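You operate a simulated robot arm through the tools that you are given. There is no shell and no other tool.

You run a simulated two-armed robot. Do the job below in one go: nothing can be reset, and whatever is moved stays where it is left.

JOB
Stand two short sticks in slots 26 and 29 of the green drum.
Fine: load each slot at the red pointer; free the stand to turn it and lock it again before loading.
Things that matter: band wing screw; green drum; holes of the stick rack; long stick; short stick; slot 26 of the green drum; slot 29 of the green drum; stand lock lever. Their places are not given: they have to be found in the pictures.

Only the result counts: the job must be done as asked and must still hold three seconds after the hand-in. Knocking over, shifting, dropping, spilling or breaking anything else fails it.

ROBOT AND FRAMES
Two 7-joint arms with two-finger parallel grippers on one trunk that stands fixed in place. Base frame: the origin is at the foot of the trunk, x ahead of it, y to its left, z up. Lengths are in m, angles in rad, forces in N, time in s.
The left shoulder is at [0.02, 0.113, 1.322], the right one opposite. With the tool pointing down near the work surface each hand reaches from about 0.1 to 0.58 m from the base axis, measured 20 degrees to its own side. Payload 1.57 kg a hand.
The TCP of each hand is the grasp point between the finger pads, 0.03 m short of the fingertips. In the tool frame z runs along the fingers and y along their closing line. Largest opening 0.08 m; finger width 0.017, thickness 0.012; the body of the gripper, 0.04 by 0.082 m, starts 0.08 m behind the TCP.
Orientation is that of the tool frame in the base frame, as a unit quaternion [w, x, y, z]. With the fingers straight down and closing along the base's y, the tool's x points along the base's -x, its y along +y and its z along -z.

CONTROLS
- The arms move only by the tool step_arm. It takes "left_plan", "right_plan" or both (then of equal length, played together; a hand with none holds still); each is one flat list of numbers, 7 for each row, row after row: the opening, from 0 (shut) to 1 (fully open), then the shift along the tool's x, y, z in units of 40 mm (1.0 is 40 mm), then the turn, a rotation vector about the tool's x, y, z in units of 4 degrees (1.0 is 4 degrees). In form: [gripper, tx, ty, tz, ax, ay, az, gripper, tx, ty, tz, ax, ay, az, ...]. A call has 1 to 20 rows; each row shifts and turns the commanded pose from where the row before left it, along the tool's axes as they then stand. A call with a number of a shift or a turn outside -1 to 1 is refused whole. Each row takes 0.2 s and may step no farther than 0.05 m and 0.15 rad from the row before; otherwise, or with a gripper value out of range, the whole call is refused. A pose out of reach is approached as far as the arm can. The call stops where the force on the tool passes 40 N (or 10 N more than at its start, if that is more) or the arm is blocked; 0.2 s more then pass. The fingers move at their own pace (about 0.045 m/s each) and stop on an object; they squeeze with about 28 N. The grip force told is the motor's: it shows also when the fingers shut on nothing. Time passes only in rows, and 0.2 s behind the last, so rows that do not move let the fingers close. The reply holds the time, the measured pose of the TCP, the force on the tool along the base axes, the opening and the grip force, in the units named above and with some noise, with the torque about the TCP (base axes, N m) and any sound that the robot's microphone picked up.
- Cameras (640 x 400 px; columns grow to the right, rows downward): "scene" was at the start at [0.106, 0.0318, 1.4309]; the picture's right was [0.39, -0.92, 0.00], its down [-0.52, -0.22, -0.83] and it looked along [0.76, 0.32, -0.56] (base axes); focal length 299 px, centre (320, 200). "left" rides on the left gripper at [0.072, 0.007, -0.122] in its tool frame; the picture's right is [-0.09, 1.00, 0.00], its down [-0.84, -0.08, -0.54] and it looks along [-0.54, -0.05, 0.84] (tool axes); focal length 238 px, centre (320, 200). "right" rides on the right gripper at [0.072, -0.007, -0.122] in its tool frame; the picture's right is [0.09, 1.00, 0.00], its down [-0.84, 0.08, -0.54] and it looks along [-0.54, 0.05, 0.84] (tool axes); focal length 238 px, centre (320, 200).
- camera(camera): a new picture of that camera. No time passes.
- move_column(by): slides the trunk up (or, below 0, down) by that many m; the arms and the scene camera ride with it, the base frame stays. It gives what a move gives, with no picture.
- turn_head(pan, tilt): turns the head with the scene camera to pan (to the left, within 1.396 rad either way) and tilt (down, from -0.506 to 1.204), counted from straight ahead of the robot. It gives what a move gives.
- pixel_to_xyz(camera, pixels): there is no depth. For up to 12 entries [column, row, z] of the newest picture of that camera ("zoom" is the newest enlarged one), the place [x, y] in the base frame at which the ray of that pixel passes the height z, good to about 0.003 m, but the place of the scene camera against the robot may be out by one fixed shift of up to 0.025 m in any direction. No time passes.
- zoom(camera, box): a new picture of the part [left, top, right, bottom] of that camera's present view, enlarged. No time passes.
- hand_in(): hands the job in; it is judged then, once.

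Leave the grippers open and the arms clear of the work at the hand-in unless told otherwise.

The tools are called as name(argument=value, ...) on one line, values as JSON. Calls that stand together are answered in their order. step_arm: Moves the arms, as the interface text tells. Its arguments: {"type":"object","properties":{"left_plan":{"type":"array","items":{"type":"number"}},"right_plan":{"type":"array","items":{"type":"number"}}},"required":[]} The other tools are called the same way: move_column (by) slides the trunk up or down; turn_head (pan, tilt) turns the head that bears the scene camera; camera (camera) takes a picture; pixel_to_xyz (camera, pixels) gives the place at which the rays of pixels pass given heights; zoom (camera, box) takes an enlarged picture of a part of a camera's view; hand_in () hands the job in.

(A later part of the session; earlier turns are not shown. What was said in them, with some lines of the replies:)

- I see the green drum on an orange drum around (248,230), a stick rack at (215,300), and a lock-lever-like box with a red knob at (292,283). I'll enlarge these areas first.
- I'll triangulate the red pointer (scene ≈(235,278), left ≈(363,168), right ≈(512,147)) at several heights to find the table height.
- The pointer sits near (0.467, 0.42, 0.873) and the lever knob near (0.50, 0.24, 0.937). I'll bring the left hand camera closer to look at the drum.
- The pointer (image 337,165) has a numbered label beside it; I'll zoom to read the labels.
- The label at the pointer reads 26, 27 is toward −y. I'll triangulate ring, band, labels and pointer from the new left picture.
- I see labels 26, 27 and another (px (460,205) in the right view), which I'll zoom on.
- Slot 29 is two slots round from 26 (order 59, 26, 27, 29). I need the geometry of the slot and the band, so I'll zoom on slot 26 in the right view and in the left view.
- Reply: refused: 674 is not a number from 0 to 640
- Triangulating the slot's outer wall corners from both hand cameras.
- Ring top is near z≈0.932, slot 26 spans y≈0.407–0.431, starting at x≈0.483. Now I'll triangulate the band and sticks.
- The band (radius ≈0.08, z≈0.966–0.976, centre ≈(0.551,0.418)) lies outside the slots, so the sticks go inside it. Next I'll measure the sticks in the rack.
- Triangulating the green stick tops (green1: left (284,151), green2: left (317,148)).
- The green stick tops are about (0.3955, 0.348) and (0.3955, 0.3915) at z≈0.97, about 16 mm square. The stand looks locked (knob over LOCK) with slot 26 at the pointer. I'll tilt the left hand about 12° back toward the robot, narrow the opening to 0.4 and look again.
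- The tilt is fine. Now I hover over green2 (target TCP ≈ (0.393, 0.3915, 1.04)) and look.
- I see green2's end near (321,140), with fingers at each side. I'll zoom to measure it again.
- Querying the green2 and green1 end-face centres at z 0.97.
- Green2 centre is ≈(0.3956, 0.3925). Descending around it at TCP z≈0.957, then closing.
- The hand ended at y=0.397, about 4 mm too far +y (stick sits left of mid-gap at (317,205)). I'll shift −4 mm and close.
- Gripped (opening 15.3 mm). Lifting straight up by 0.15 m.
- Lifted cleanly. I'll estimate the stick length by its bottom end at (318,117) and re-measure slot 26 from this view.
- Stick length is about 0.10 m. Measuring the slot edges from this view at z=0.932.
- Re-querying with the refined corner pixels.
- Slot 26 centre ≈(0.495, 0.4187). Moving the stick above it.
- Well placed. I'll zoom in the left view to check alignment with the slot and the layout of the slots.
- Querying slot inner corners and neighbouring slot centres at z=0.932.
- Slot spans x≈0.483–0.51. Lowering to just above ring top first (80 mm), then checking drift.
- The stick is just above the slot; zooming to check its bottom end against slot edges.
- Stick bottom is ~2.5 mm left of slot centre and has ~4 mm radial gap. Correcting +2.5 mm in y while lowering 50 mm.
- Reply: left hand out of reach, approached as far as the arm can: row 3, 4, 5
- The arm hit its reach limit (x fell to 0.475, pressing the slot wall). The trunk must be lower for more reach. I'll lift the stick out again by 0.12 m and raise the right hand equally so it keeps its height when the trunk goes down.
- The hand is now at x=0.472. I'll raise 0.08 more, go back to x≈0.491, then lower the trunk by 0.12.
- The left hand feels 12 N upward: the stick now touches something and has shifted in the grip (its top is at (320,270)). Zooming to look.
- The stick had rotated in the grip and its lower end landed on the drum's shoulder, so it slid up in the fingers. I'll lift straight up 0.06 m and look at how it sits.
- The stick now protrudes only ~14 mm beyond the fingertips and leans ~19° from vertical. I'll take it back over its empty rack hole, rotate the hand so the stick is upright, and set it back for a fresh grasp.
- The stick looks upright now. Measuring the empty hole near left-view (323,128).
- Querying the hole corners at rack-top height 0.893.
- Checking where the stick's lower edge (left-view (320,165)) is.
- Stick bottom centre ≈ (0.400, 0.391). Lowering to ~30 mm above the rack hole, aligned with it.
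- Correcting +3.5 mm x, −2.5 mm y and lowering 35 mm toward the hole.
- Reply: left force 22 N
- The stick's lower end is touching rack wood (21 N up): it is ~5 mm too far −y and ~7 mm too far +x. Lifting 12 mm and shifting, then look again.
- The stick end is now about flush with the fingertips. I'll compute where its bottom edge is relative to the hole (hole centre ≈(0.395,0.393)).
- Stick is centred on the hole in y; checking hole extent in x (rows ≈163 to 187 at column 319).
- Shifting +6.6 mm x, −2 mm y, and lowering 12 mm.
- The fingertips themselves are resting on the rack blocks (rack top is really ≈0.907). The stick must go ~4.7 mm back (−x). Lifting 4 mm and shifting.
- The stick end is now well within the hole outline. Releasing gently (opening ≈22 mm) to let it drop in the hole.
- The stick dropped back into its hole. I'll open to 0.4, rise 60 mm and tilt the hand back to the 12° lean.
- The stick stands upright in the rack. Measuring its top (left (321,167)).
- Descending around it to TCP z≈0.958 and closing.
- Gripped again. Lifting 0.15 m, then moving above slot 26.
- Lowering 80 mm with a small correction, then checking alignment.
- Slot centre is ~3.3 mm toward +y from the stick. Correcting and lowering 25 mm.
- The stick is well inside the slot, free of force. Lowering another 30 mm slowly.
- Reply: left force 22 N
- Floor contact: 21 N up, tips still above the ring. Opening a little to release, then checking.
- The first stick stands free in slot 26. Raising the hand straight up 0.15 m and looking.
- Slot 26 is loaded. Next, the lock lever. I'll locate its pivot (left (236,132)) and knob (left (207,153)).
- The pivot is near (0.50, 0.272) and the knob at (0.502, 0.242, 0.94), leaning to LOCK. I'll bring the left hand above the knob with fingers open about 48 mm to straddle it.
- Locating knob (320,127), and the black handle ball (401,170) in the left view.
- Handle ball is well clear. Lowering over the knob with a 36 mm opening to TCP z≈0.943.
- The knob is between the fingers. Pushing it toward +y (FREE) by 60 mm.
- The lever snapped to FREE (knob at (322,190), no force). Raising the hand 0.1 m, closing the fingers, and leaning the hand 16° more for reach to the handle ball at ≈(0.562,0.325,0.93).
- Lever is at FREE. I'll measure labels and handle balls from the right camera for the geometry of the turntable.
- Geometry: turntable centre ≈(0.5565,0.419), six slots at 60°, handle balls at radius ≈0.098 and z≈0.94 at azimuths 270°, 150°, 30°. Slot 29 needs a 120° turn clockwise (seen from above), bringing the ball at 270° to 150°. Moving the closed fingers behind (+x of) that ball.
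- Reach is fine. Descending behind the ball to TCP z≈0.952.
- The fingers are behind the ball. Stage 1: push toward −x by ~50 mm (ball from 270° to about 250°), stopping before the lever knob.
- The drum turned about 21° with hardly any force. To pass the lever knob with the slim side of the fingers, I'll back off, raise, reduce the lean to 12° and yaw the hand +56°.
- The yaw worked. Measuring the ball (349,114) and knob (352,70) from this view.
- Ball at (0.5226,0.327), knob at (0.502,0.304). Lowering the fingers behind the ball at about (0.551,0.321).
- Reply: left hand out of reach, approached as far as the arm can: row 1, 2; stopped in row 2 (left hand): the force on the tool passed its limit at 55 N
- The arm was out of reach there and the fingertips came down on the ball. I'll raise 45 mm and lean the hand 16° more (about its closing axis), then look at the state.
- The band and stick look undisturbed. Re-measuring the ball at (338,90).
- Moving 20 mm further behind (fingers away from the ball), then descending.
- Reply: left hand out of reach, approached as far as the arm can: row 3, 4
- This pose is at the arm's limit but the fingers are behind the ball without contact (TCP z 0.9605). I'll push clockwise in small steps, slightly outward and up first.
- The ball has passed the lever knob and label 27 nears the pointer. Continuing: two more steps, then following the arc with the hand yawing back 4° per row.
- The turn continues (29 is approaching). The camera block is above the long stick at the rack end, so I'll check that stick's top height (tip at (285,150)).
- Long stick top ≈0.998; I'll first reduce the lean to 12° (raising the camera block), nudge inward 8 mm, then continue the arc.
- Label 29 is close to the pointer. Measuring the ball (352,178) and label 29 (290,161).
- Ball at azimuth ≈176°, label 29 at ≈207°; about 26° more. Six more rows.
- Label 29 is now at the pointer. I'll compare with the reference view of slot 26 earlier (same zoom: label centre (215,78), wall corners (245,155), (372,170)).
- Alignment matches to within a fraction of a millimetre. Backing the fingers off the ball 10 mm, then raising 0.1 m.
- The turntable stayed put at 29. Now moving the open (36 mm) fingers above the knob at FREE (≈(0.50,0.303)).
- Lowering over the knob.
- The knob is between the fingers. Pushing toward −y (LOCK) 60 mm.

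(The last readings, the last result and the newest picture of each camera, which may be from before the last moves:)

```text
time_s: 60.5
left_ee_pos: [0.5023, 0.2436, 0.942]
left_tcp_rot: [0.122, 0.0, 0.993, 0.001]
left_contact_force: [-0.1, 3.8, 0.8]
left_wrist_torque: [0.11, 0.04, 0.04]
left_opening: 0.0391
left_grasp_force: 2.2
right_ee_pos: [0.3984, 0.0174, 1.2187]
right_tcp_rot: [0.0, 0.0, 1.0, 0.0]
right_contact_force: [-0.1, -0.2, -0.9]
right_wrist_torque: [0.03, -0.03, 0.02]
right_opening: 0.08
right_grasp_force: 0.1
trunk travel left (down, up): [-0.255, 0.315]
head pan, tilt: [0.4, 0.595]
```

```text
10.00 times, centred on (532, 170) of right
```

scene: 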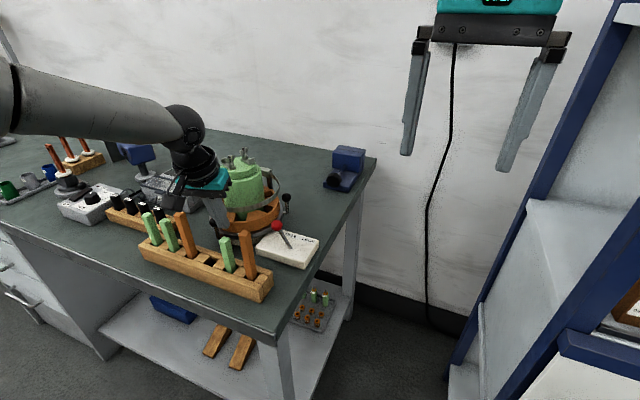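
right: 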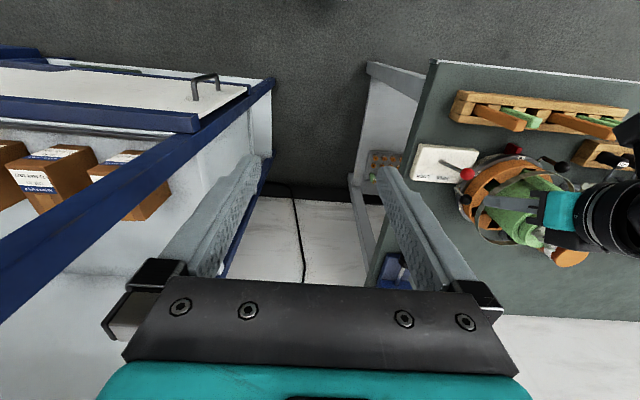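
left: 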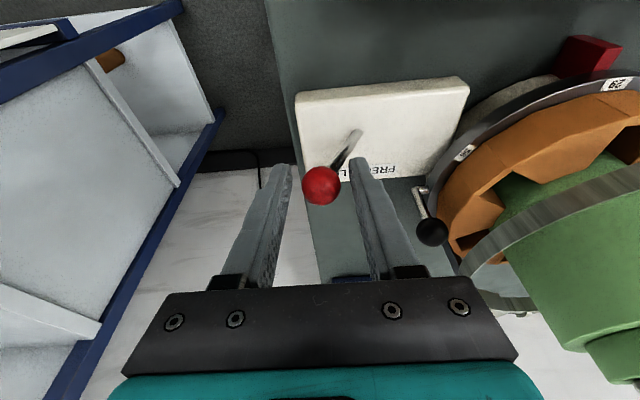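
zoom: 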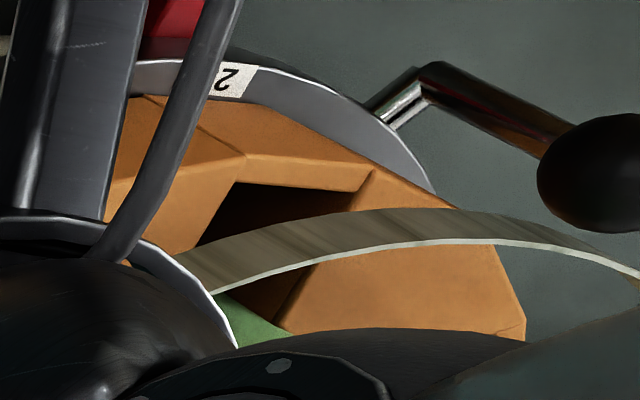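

The lever snapped to LOCK and the turntable didn't move. Raising the hand and going above green1 (≈(0.3955,0.347)).

step_arm(left_plan=[0.45, 0, 0.075, 0, 0, 0, 0, 0.45, -0.23, 0, -0.93, 0, 0, 0, 0.45, -0.23, 0, -0.93, 0, 0, 0, 0.45, -0.23, 0, -0.93, 0, 0, 0, 0.4, 0.906, 0, -0.224, 0, 0, 0, 0.4, 0.906, 0, -0.224, 0, 0, 0, 0.4, 0.906, 0, -0.224, 0, 0, 0, 0.4, 0, 0.8, 0, 0, 0, 0, 0.4, 0, 0.8, 0, 0, 0, 0, 0.4, 0, 0.8, 0, 0, 0, 0, 0.4, 0, 0, 0, 0, 0, 0])

camera(camera="left")

zoom(camera="left", box=[220, 60, 420, 200])

zoom(camera="scene", box=[150, 150, 340, 310])

zoom(camera="right", box=[400, 130, 580, 250])

```text
time_s: 62.9
left_ee_pos: [0.3861, 0.3438, 1.0575]
left_tcp_rot: [0.121, 0.001, 0.993, 0.0]
left_contact_force: [0.3, 0.3, -0.7]
left_wrist_torque: [0.03, 0.0, 0.0]
left_opening: 0.0322
left_grasp_force: 0.0
right_ee_pos: [0.3978, 0.0175, 1.2179]
right_tcp_rot: [0.0, 0.0, 1.0, 0.0]
right_contact_force: [0.1, -0.1, -0.3]
right_wrist_torque: [0.04, -0.02, 0.01]
right_opening: 0.08
right_grasp_force: 0.0
trunk travel left (down, up): [-0.255, 0.315]
head pan, tilt: [0.4, 0.595]
```

```text
taken
```

left: 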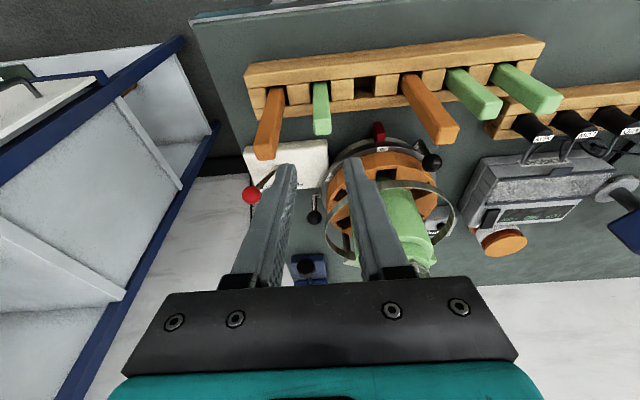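

```text
2.86 times, centred on (320, 130) of left
```

zoom: 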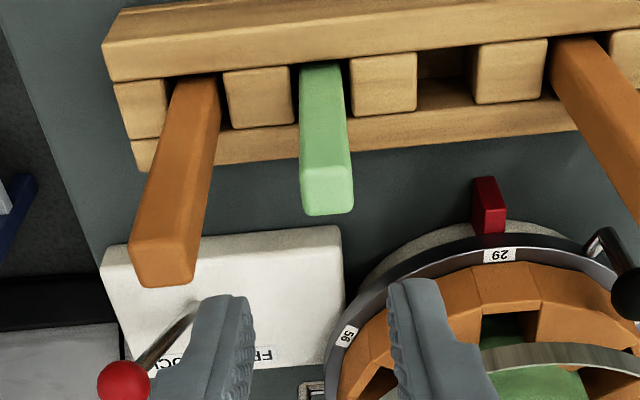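

```text
2.50 times, centred on (245, 230) of scene
```

zoom: 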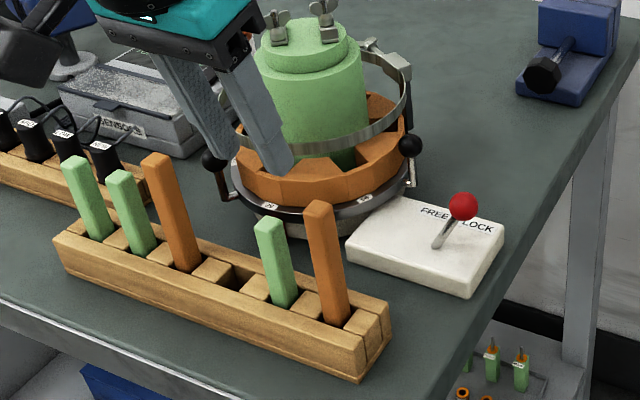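

```text
3.33 times, centred on (490, 190) of right
```

zoom: 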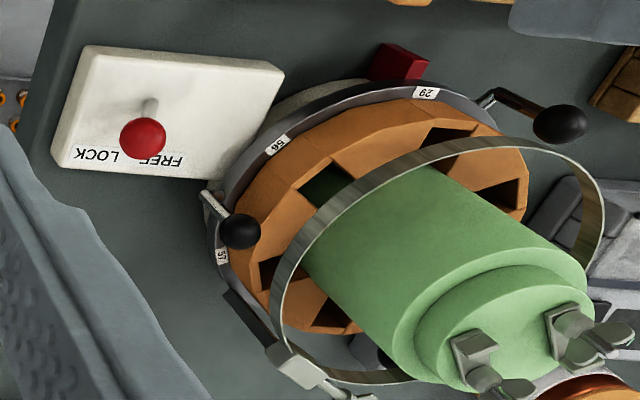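

Lever at LOCK, 29 at the pointer. Measuring green1's top at (322,126).

pixel_to_xyz(camera="left", pixels=[[322.4, 126.5, 0.97], [314.3, 121, 0.97], [331.8, 120, 0.97], [322.4, 134, 0.97]])

```text
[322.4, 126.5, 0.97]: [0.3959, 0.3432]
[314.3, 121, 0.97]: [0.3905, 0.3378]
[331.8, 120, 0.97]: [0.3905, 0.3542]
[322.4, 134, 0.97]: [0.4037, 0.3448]
```

Descending around green1.

step_arm(left_plan=[0.4, 0.145, 0.014, 0.8275, 0, 0, 0, 0.4, 0.145, 0.014, 0.8275, 0, 0, 0, 0.4, 0.145, 0.014, 0.8275, 0, 0, 0, 0.4, 0, 0, 0, 0, 0, 0])

camera(camera="left")

```text
time_s: 63.9
left_ee_pos: [0.3973, 0.3477, 0.9555]
left_tcp_rot: [0.122, 0.001, 0.993, 0.0]
left_contact_force: [-0.8, 0.5, 0.6]
left_wrist_torque: [0.01, 0.01, 0.0]
left_opening: 0.032
left_grasp_force: 0.0
right_ee_pos: [0.3977, 0.0168, 1.217]
right_tcp_rot: [0.0, 0.0, 1.0, 0.0]
right_contact_force: [-0.5, -0.2, -0.4]
right_wrist_torque: [-0.02, 0.01, -0.03]
right_opening: 0.08
right_grasp_force: 0.0
trunk travel left (down, up): [-0.255, 0.315]
head pan, tilt: [0.4, 0.595]
```

```text
taken
```

left: 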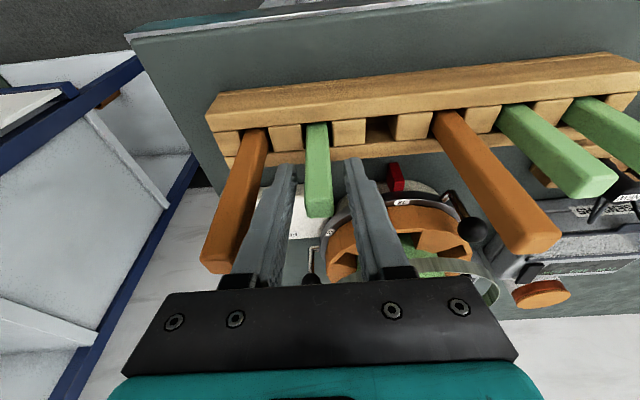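

Small centring shift, then closing on green1.

step_arm(left_plan=[0.4, 0.064, -0.05, -0.055, 0, 0, 0, 0.4, 0, 0, 0, 0, 0, 0, 0.15, 0, 0, 0, 0, 0, 0, 0, 0, 0, 0, 0, 0, 0, 0, 0, 0, 0, 0, 0, 0, 0, 0, 0, 0, 0, 0, 0])

camera(camera="left")

```text
time_s: 65.3
left_ee_pos: [0.3949, 0.3442, 0.9576]
left_tcp_rot: [0.121, 0.001, 0.993, 0.0]
left_contact_force: [-0.3, -0.6, -0.4]
left_wrist_torque: [0.01, 0.01, 0.01]
left_opening: 0.0151
left_grasp_force: 28.1
right_ee_pos: [0.3993, 0.0164, 1.2178]
right_tcp_rot: [0.0, -0.001, 1.0, 0.0]
right_contact_force: [-0.5, 0.2, 0.1]
right_wrist_torque: [-0.01, 0.01, 0.0]
right_opening: 0.0801
right_grasp_force: 0.1
trunk travel left (down, up): [-0.255, 0.315]
head pan, tilt: [0.4, 0.595]
```

```text
taken
```

left: 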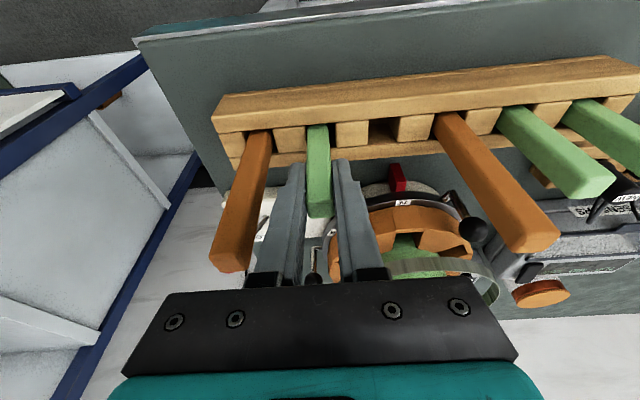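

Gripped. Lifting 0.155 m and moving above slot 29 at the pointer.

step_arm(left_plan=[0, -0.2325, 0, -0.941, 0, 0, 0, 0, -0.2325, 0, -0.941, 0, 0, 0, 0, -0.2325, 0, -0.941, 0, 0, 0, 0, -0.2325, 0, -0.941, 0, 0, 0, 0, -0.57, 0.466, 0.141, 0, 0, 0, 0, -0.57, 0.466, 0.141, 0, 0, 0, 0, -0.57, 0.466, 0.141, 0, 0, 0, 0, -0.57, 0.466, 0.141, 0, 0, 0, 0, 0, 0, 0, 0, 0, 0])

camera(camera="left")

zoom(camera="left", box=[240, 40, 400, 220])

zoom(camera="scene", box=[170, 100, 310, 250])

```text
time_s: 67.3
left_ee_pos: [0.4899, 0.4164, 1.1152]
left_tcp_rot: [0.121, 0.002, 0.993, 0.0]
left_contact_force: [-0.4, -0.3, -0.7]
left_wrist_torque: [-0.01, 0.02, 0.0]
left_opening: 0.0151
left_grasp_force: 28.0
right_ee_pos: [0.3987, 0.0175, 1.2179]
right_tcp_rot: [0.0, 0.0, 1.0, 0.0]
right_contact_force: [0.1, -0.8, 0.1]
right_wrist_torque: [-0.01, 0.02, 0.0]
right_opening: 0.0803
right_grasp_force: 0.0
trunk travel left (down, up): [-0.255, 0.315]
head pan, tilt: [0.4, 0.595]
```

```text
taken
```

left: 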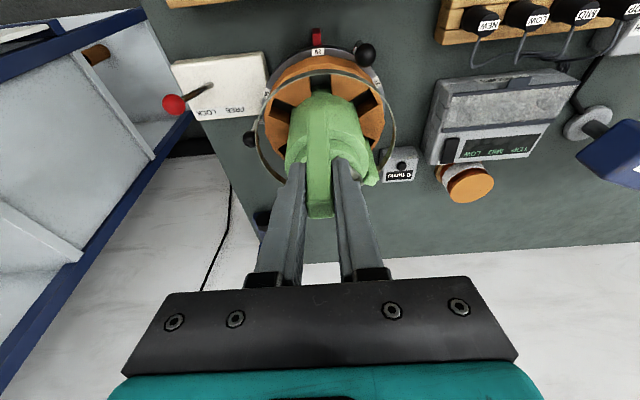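

```text
2.22 times, centred on (320, 130) of left
```

zoom: 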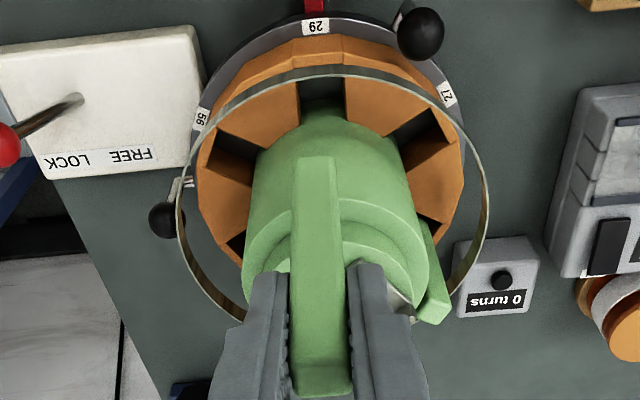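

```text
2.67 times, centred on (240, 175) of scene
```

zoom: 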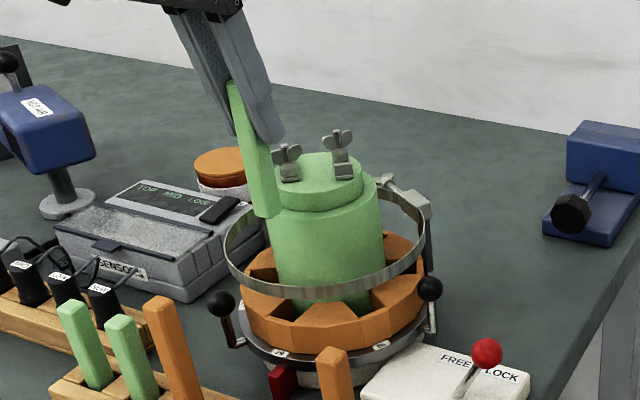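

Stick 1 is visible at the rear. Lowering stick 2 by 80 mm to just above slot 29.

step_arm(left_plan=[0, 0.21, 0.025, 0.979, 0, 0, 0, 0, 0.21, 0.025, 0.979, 0, 0, 0, 0, 0, 0, 0, 0, 0, 0])

camera(camera="left")

zoom(camera="left", box=[280, 80, 360, 150])

zoom(camera="right", box=[500, 150, 564, 190])

zoom(camera="scene", box=[200, 190, 270, 250])

```text
time_s: 68.1
left_ee_pos: [0.4887, 0.4205, 1.0366]
left_tcp_rot: [0.121, 0.001, 0.993, 0.0]
left_contact_force: [-0.2, -0.3, 0.8]
left_wrist_torque: [-0.02, -0.02, 0.04]
left_opening: 0.0151
left_grasp_force: 28.5
right_ee_pos: [0.3975, 0.0175, 1.2179]
right_tcp_rot: [0.0, 0.0, 1.0, 0.0]
right_contact_force: [-0.4, -0.5, 0.2]
right_wrist_torque: [0.04, 0.0, 0.01]
right_opening: 0.0802
right_grasp_force: 0.0
trunk travel left (down, up): [-0.255, 0.315]
head pan, tilt: [0.4, 0.595]
```

```text
taken
```

left: 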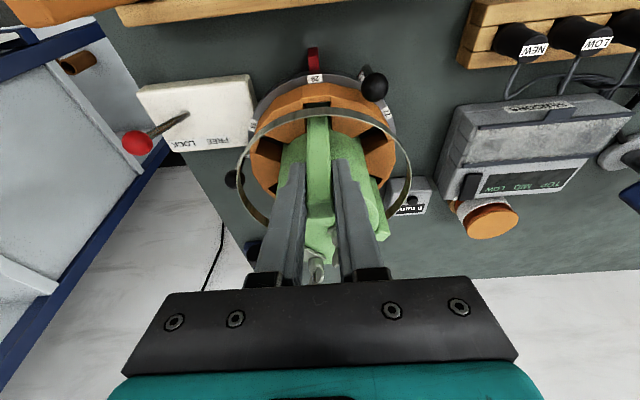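

```text
5.71 times, centred on (320, 115) of left
```

zoom: 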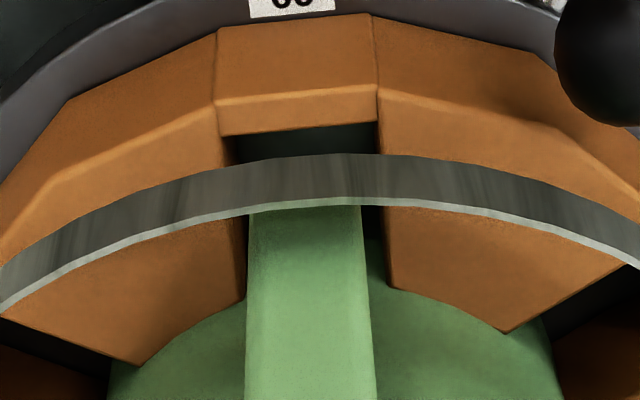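

```text
10.00 times, centred on (532, 170) of right
```

zoom: 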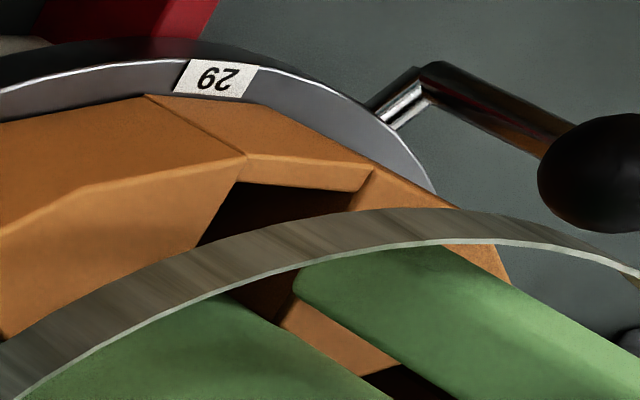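

```text
6.67 times, centred on (235, 220) of scene
```

zoom: 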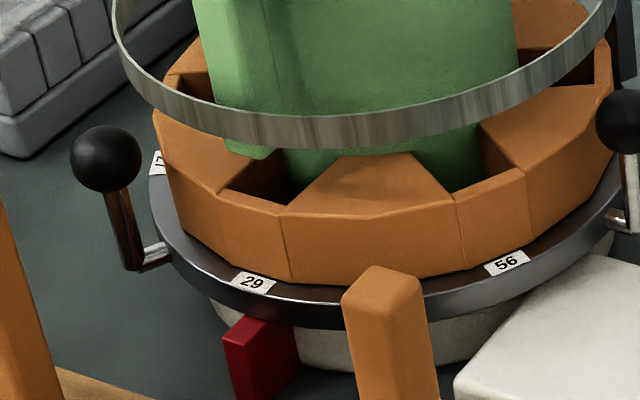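

Alignment looks right within ~1 mm. Lowering 22 mm and checking entry.

step_arm(left_plan=[0, 0.05, 0.015, 0.27, 0, 0, 0, 0, 0.05, 0, 0.27, 0, 0, 0, 0, 0, 0, 0, 0, 0, 0])

camera(camera="left")

zoom(camera="left", box=[270, 85, 370, 165])

zoom(camera="right", box=[500, 150, 564, 190])

zoom(camera="scene", box=[200, 190, 270, 250])

```text
time_s: 68.9
left_ee_pos: [0.4913, 0.4213, 1.0142]
left_tcp_rot: [0.121, 0.001, 0.993, 0.0]
left_contact_force: [-0.5, -0.4, 0.1]
left_wrist_torque: [0.0, -0.01, 0.0]
left_opening: 0.0155
left_grasp_force: 27.9
right_ee_pos: [0.3986, 0.0164, 1.2168]
right_tcp_rot: [0.0, 0.001, 1.0, 0.0]
right_contact_force: [-0.2, 0.1, 0.8]
right_wrist_torque: [0.02, 0.01, 0.0]
right_opening: 0.0801
right_grasp_force: 0.1
trunk travel left (down, up): [-0.255, 0.315]
head pan, tilt: [0.4, 0.595]
```

```text
taken
```

left: 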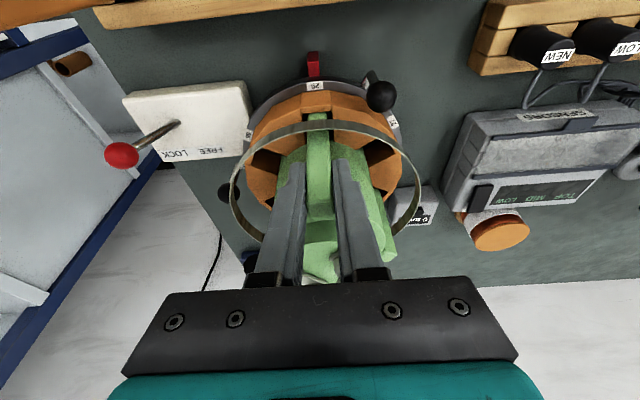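

```text
5.00 times, centred on (320, 125) of left
```

zoom: 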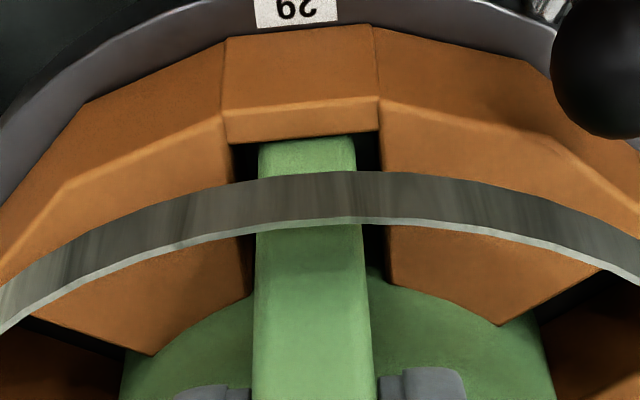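

```text
10.00 times, centred on (532, 170) of right
```

zoom: 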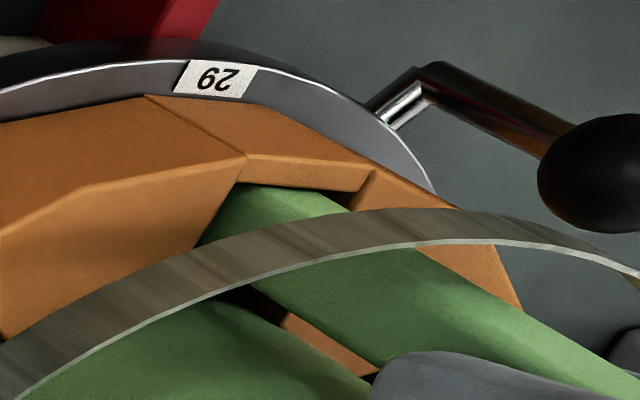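

```text
6.67 times, centred on (235, 220) of scene
```

zoom: 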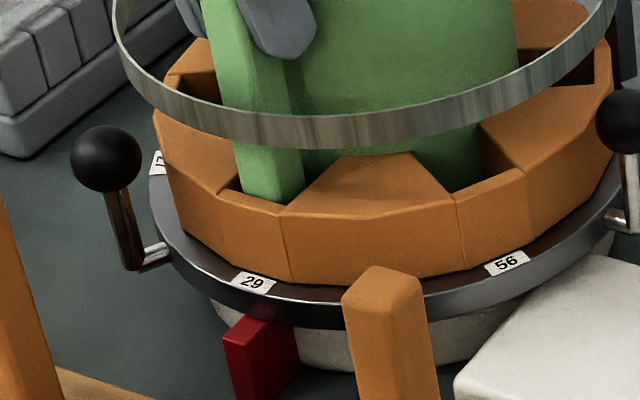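

The stick is in slot 29. Lowering further until floor contact.

step_arm(left_plan=[0, 0.03, 0, 0.25, 0, 0, 0, 0, 0.045, 0, 0.25, 0, 0, 0, 0, 0.05, 0, 0.25, 0, 0, 0, 0, 0.05, 0, 0.22, 0, 0, 0, 0, 0, 0, 0, 0, 0, 0])

zoom(camera="left", box=[240, 90, 400, 290])

zoom(camera="scene", box=[190, 150, 290, 250])

```text
time_s: 70.1
left_ee_pos: [0.4943, 0.42, 0.9753]
left_tcp_rot: [0.125, 0.0, 0.992, 0.001]
left_contact_force: [-4.2, -1.3, 23.4]
left_wrist_torque: [-0.09, 0.04, 0.0]
left_opening: 0.0153
left_grasp_force: 27.7
right_ee_pos: [0.3962, 0.0158, 1.2185]
right_tcp_rot: [0.001, 0.0, 1.0, 0.001]
right_contact_force: [-1.0, 0.4, 0.6]
right_wrist_torque: [0.02, -0.01, 0.0]
right_opening: 0.0801
right_grasp_force: 0.1
trunk travel left (down, up): [-0.255, 0.315]
head pan, tilt: [0.4, 0.595]
```

```text
2.00 times, centred on (320, 190) of left
```

zoom: 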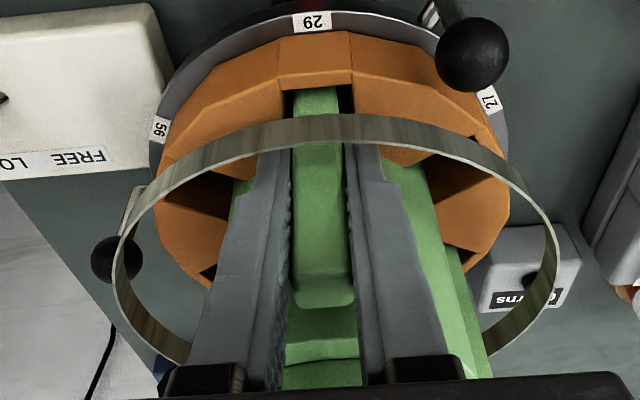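

```text
4.00 times, centred on (240, 200) of scene
```

zoom: 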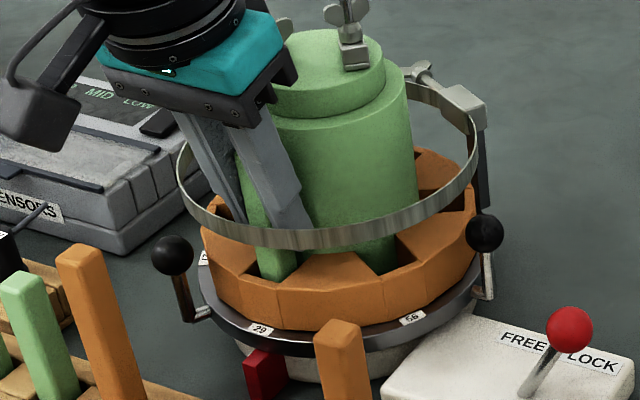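

Floor contact (23 N up). Releasing, then rising straight up and moving clear.

step_arm(left_plan=[0, -0.01, 0, -0.06, 0, 0, 0, 0.32, 0, 0, 0, 0, 0, 0, 0.32, 0, 0, 0, 0, 0, 0, 0.32, 0, 0, 0, 0, 0, 0])

zoom(camera="left", box=[240, 90, 400, 290])

step_arm(left_plan=[0.32, -0.23, 0, -0.93, 0, 0, 0, 0.32, -0.23, 0, -0.93, 0, 0, 0, 0.32, -0.23, 0, -0.93, 0, 0, 0, 0.32, -0.23, 0, -0.93, 0, 0, 0, 0.6, 0.9, 0, -0.2, 0, 0, 0, 0.8, 0.9, 0, -0.2, 0, 0, 0, 1, 0.9, 0, -0.2, 0, 0, 0, 1, 0, 0, 0, 0, 0, 0])

camera(camera="left")

camera(camera="scene")

zoom(camera="scene", box=[150, 130, 330, 300])

zoom(camera="left", box=[230, 60, 430, 240])

```text
time_s: 71.1
left_ee_pos: [0.4936, 0.4202, 0.9749]
left_tcp_rot: [0.121, 0.001, 0.993, 0.0]
left_contact_force: [-0.1, 0.5, 0.1]
left_wrist_torque: [0.01, -0.02, 0.0]
left_opening: 0.0256
left_grasp_force: 0.0
right_ee_pos: [0.3992, 0.0169, 1.2168]
right_tcp_rot: [0.0, 0.001, 1.0, 0.0]
right_contact_force: [0.5, -0.2, 0.1]
right_wrist_torque: [-0.01, 0.02, 0.06]
right_opening: 0.0801
right_grasp_force: 0.0
trunk travel left (down, up): [-0.255, 0.315]
head pan, tilt: [0.4, 0.595]
```

```text
2.00 times, centred on (320, 190) of left
```

zoom: 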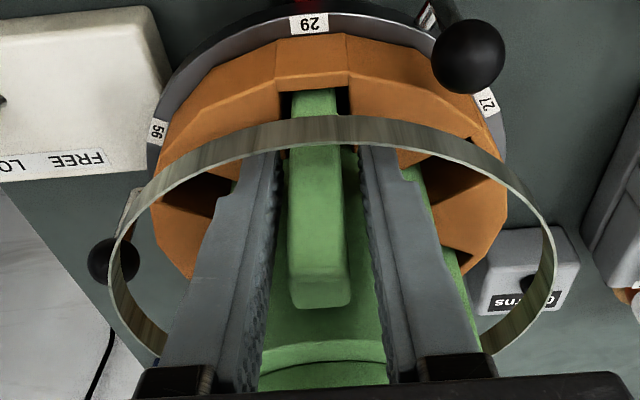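

```text
time_s: 72.9
left_ee_pos: [0.3819, 0.4187, 1.1247]
left_tcp_rot: [0.121, 0.0, 0.993, 0.0]
left_contact_force: [-0.1, -0.2, -0.2]
left_wrist_torque: [0.02, 0.0, -0.03]
left_opening: 0.0799
left_grasp_force: 0.0
right_ee_pos: [0.3984, 0.0172, 1.2175]
right_tcp_rot: [0.0, 0.0, 1.0, 0.0]
right_contact_force: [0.0, -0.5, -0.1]
right_wrist_torque: [0.01, 0.05, -0.02]
right_opening: 0.08
right_grasp_force: 0.1
trunk travel left (down, up): [-0.255, 0.315]
head pan, tilt: [0.4, 0.595]
```

```text
taken
```

left: 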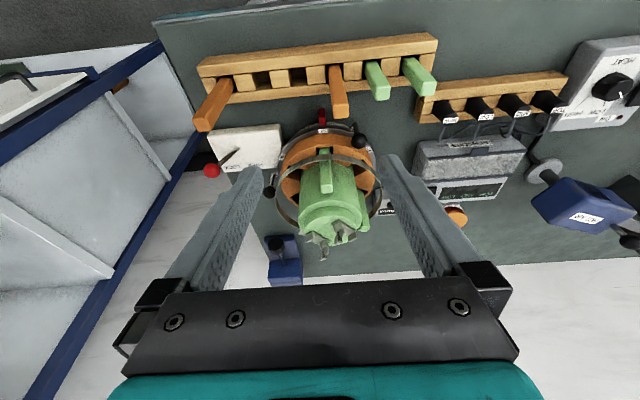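

```text
taken
```

scene: 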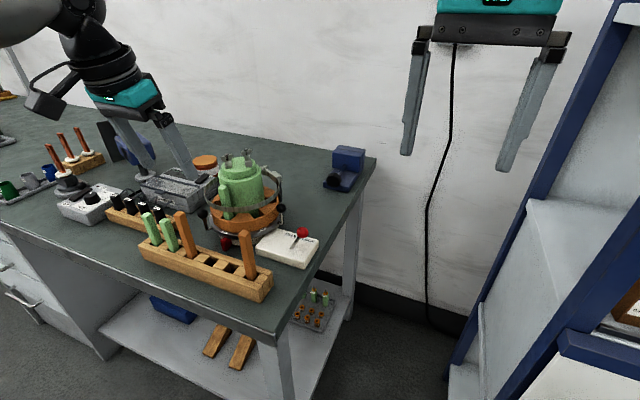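

```text
2.35 times, centred on (240, 215) of scene
```

zoom: 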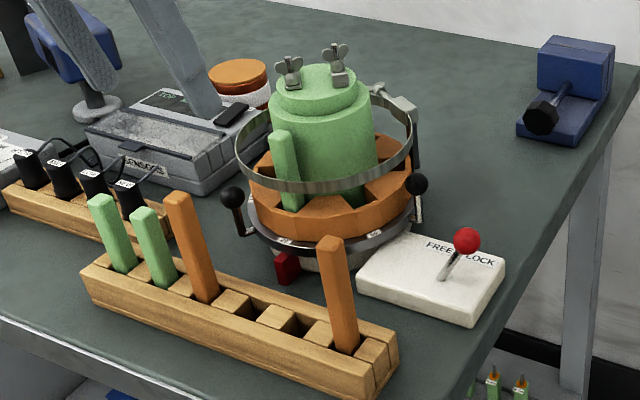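

```text
2.22 times, centred on (330, 150) of left
```

zoom: 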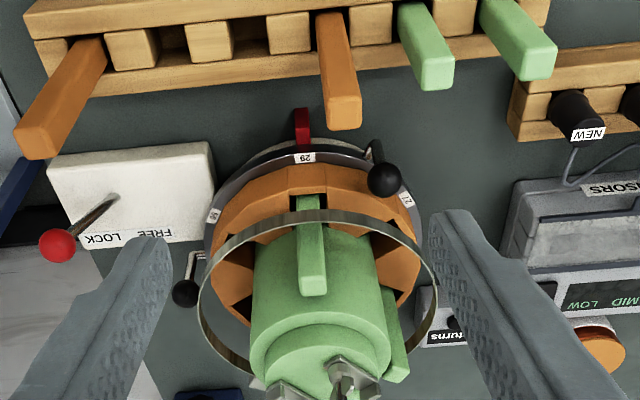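

Both short sticks stand upright: slot 29 at the pointer, slot 26 at the rear right. The lever is on LOCK. Retracting the arm further before a last look.

step_arm(left_plan=[1, 0.71, 0, -0.605, 0, 0, 0, 1, 0.71, 0, -0.605, 0, 0, 0, 1, 0.71, 0, -0.605, 0, 0, 0, 1, 0, 0, 0, 0, 0, 0, 1, 0, 0, 0, 0, 0, 0])

camera(camera="left")

zoom(camera="left", box=[270, 100, 400, 240])

zoom(camera="scene", box=[190, 140, 330, 260])

```text
time_s: 74.1
left_ee_pos: [0.2878, 0.4208, 1.169]
left_tcp_rot: [0.121, -0.001, 0.993, -0.001]
left_contact_force: [0.1, 1.1, 0.3]
left_wrist_torque: [-0.01, -0.01, 0.03]
left_opening: 0.0802
left_grasp_force: 0.1
left hand out of reach, approached as far as the arm can: row 3
right_ee_pos: [0.3976, 0.0176, 1.2179]
right_tcp_rot: [0.0, 0.0, 1.0, 0.0]
right_contact_force: [0.1, -0.2, -0.2]
right_wrist_torque: [0.01, 0.0, 0.02]
right_opening: 0.0801
right_grasp_force: 0.1
trunk travel left (down, up): [-0.255, 0.315]
head pan, tilt: [0.4, 0.595]
```

```text
taken
```

left: 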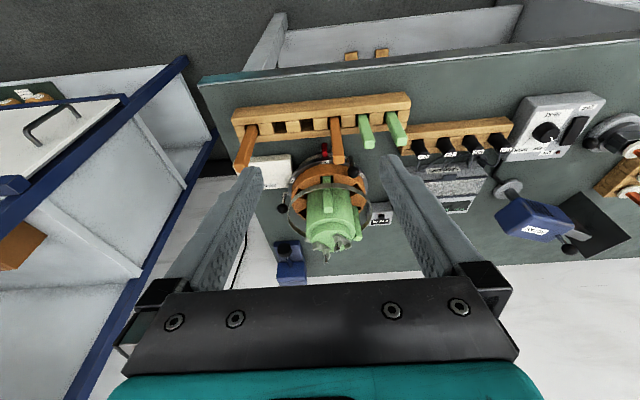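

```text
2.86 times, centred on (335, 170) of left
```

zoom: 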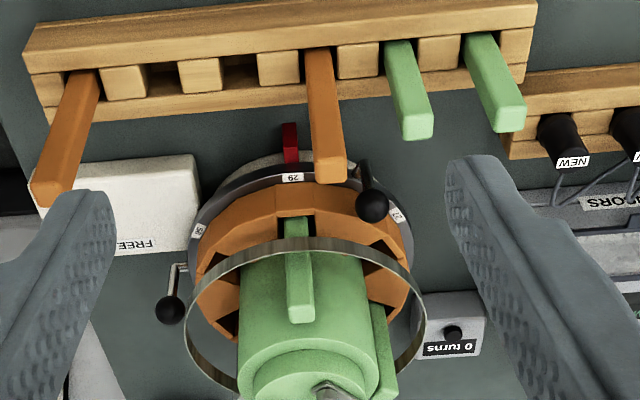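

```text
3.33 times, centred on (260, 200) of scene
```

zoom: 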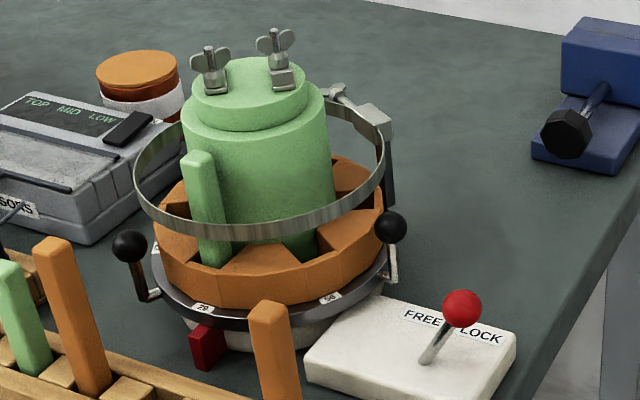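

Everything is still: 26 and 29 are each loaded with a short stick, the stand is locked, nothing else has moved, and the grippers are open and clear. Handing in.

hand_in()

```text
The job is handed in.
```

I stood two short sticks in slots 26 and 29 of the green drum and handed the job in. I haven't been told whether it passed.

- **Slot 26:** this slot was already at the red pointer with the stand locked. The first attempt ran out of reach and the stick slipped in the grip. I put it back in the rack, lowered the trunk 0.12 m and loaded it on the second try.
- **Turning:** I freed the stand and turned it 120° by pushing a handle ball. I locked it again with 29 at the pointer, lined up to within about 0.5 mm of where 26 had been.
- **Slot 29:** the second stick went in on the first try.
- **Contacts:** I pushed down on the rack with about 20 N twice while putting the stick back. The fingertips also came down on the handle ball with about 55 N once. I saw nothing moved or damaged from either.
- **Band wing screw:** I left it alone, because the job didn't mention it and the slots sit inside the band. The band turned with the stand and looked undamaged.

In the last pictures both sticks stood upright, though the one in slot 26 was partly hidden behind the drum. The lever was on LOCK, both grippers were open, and the arms were clear of the work.
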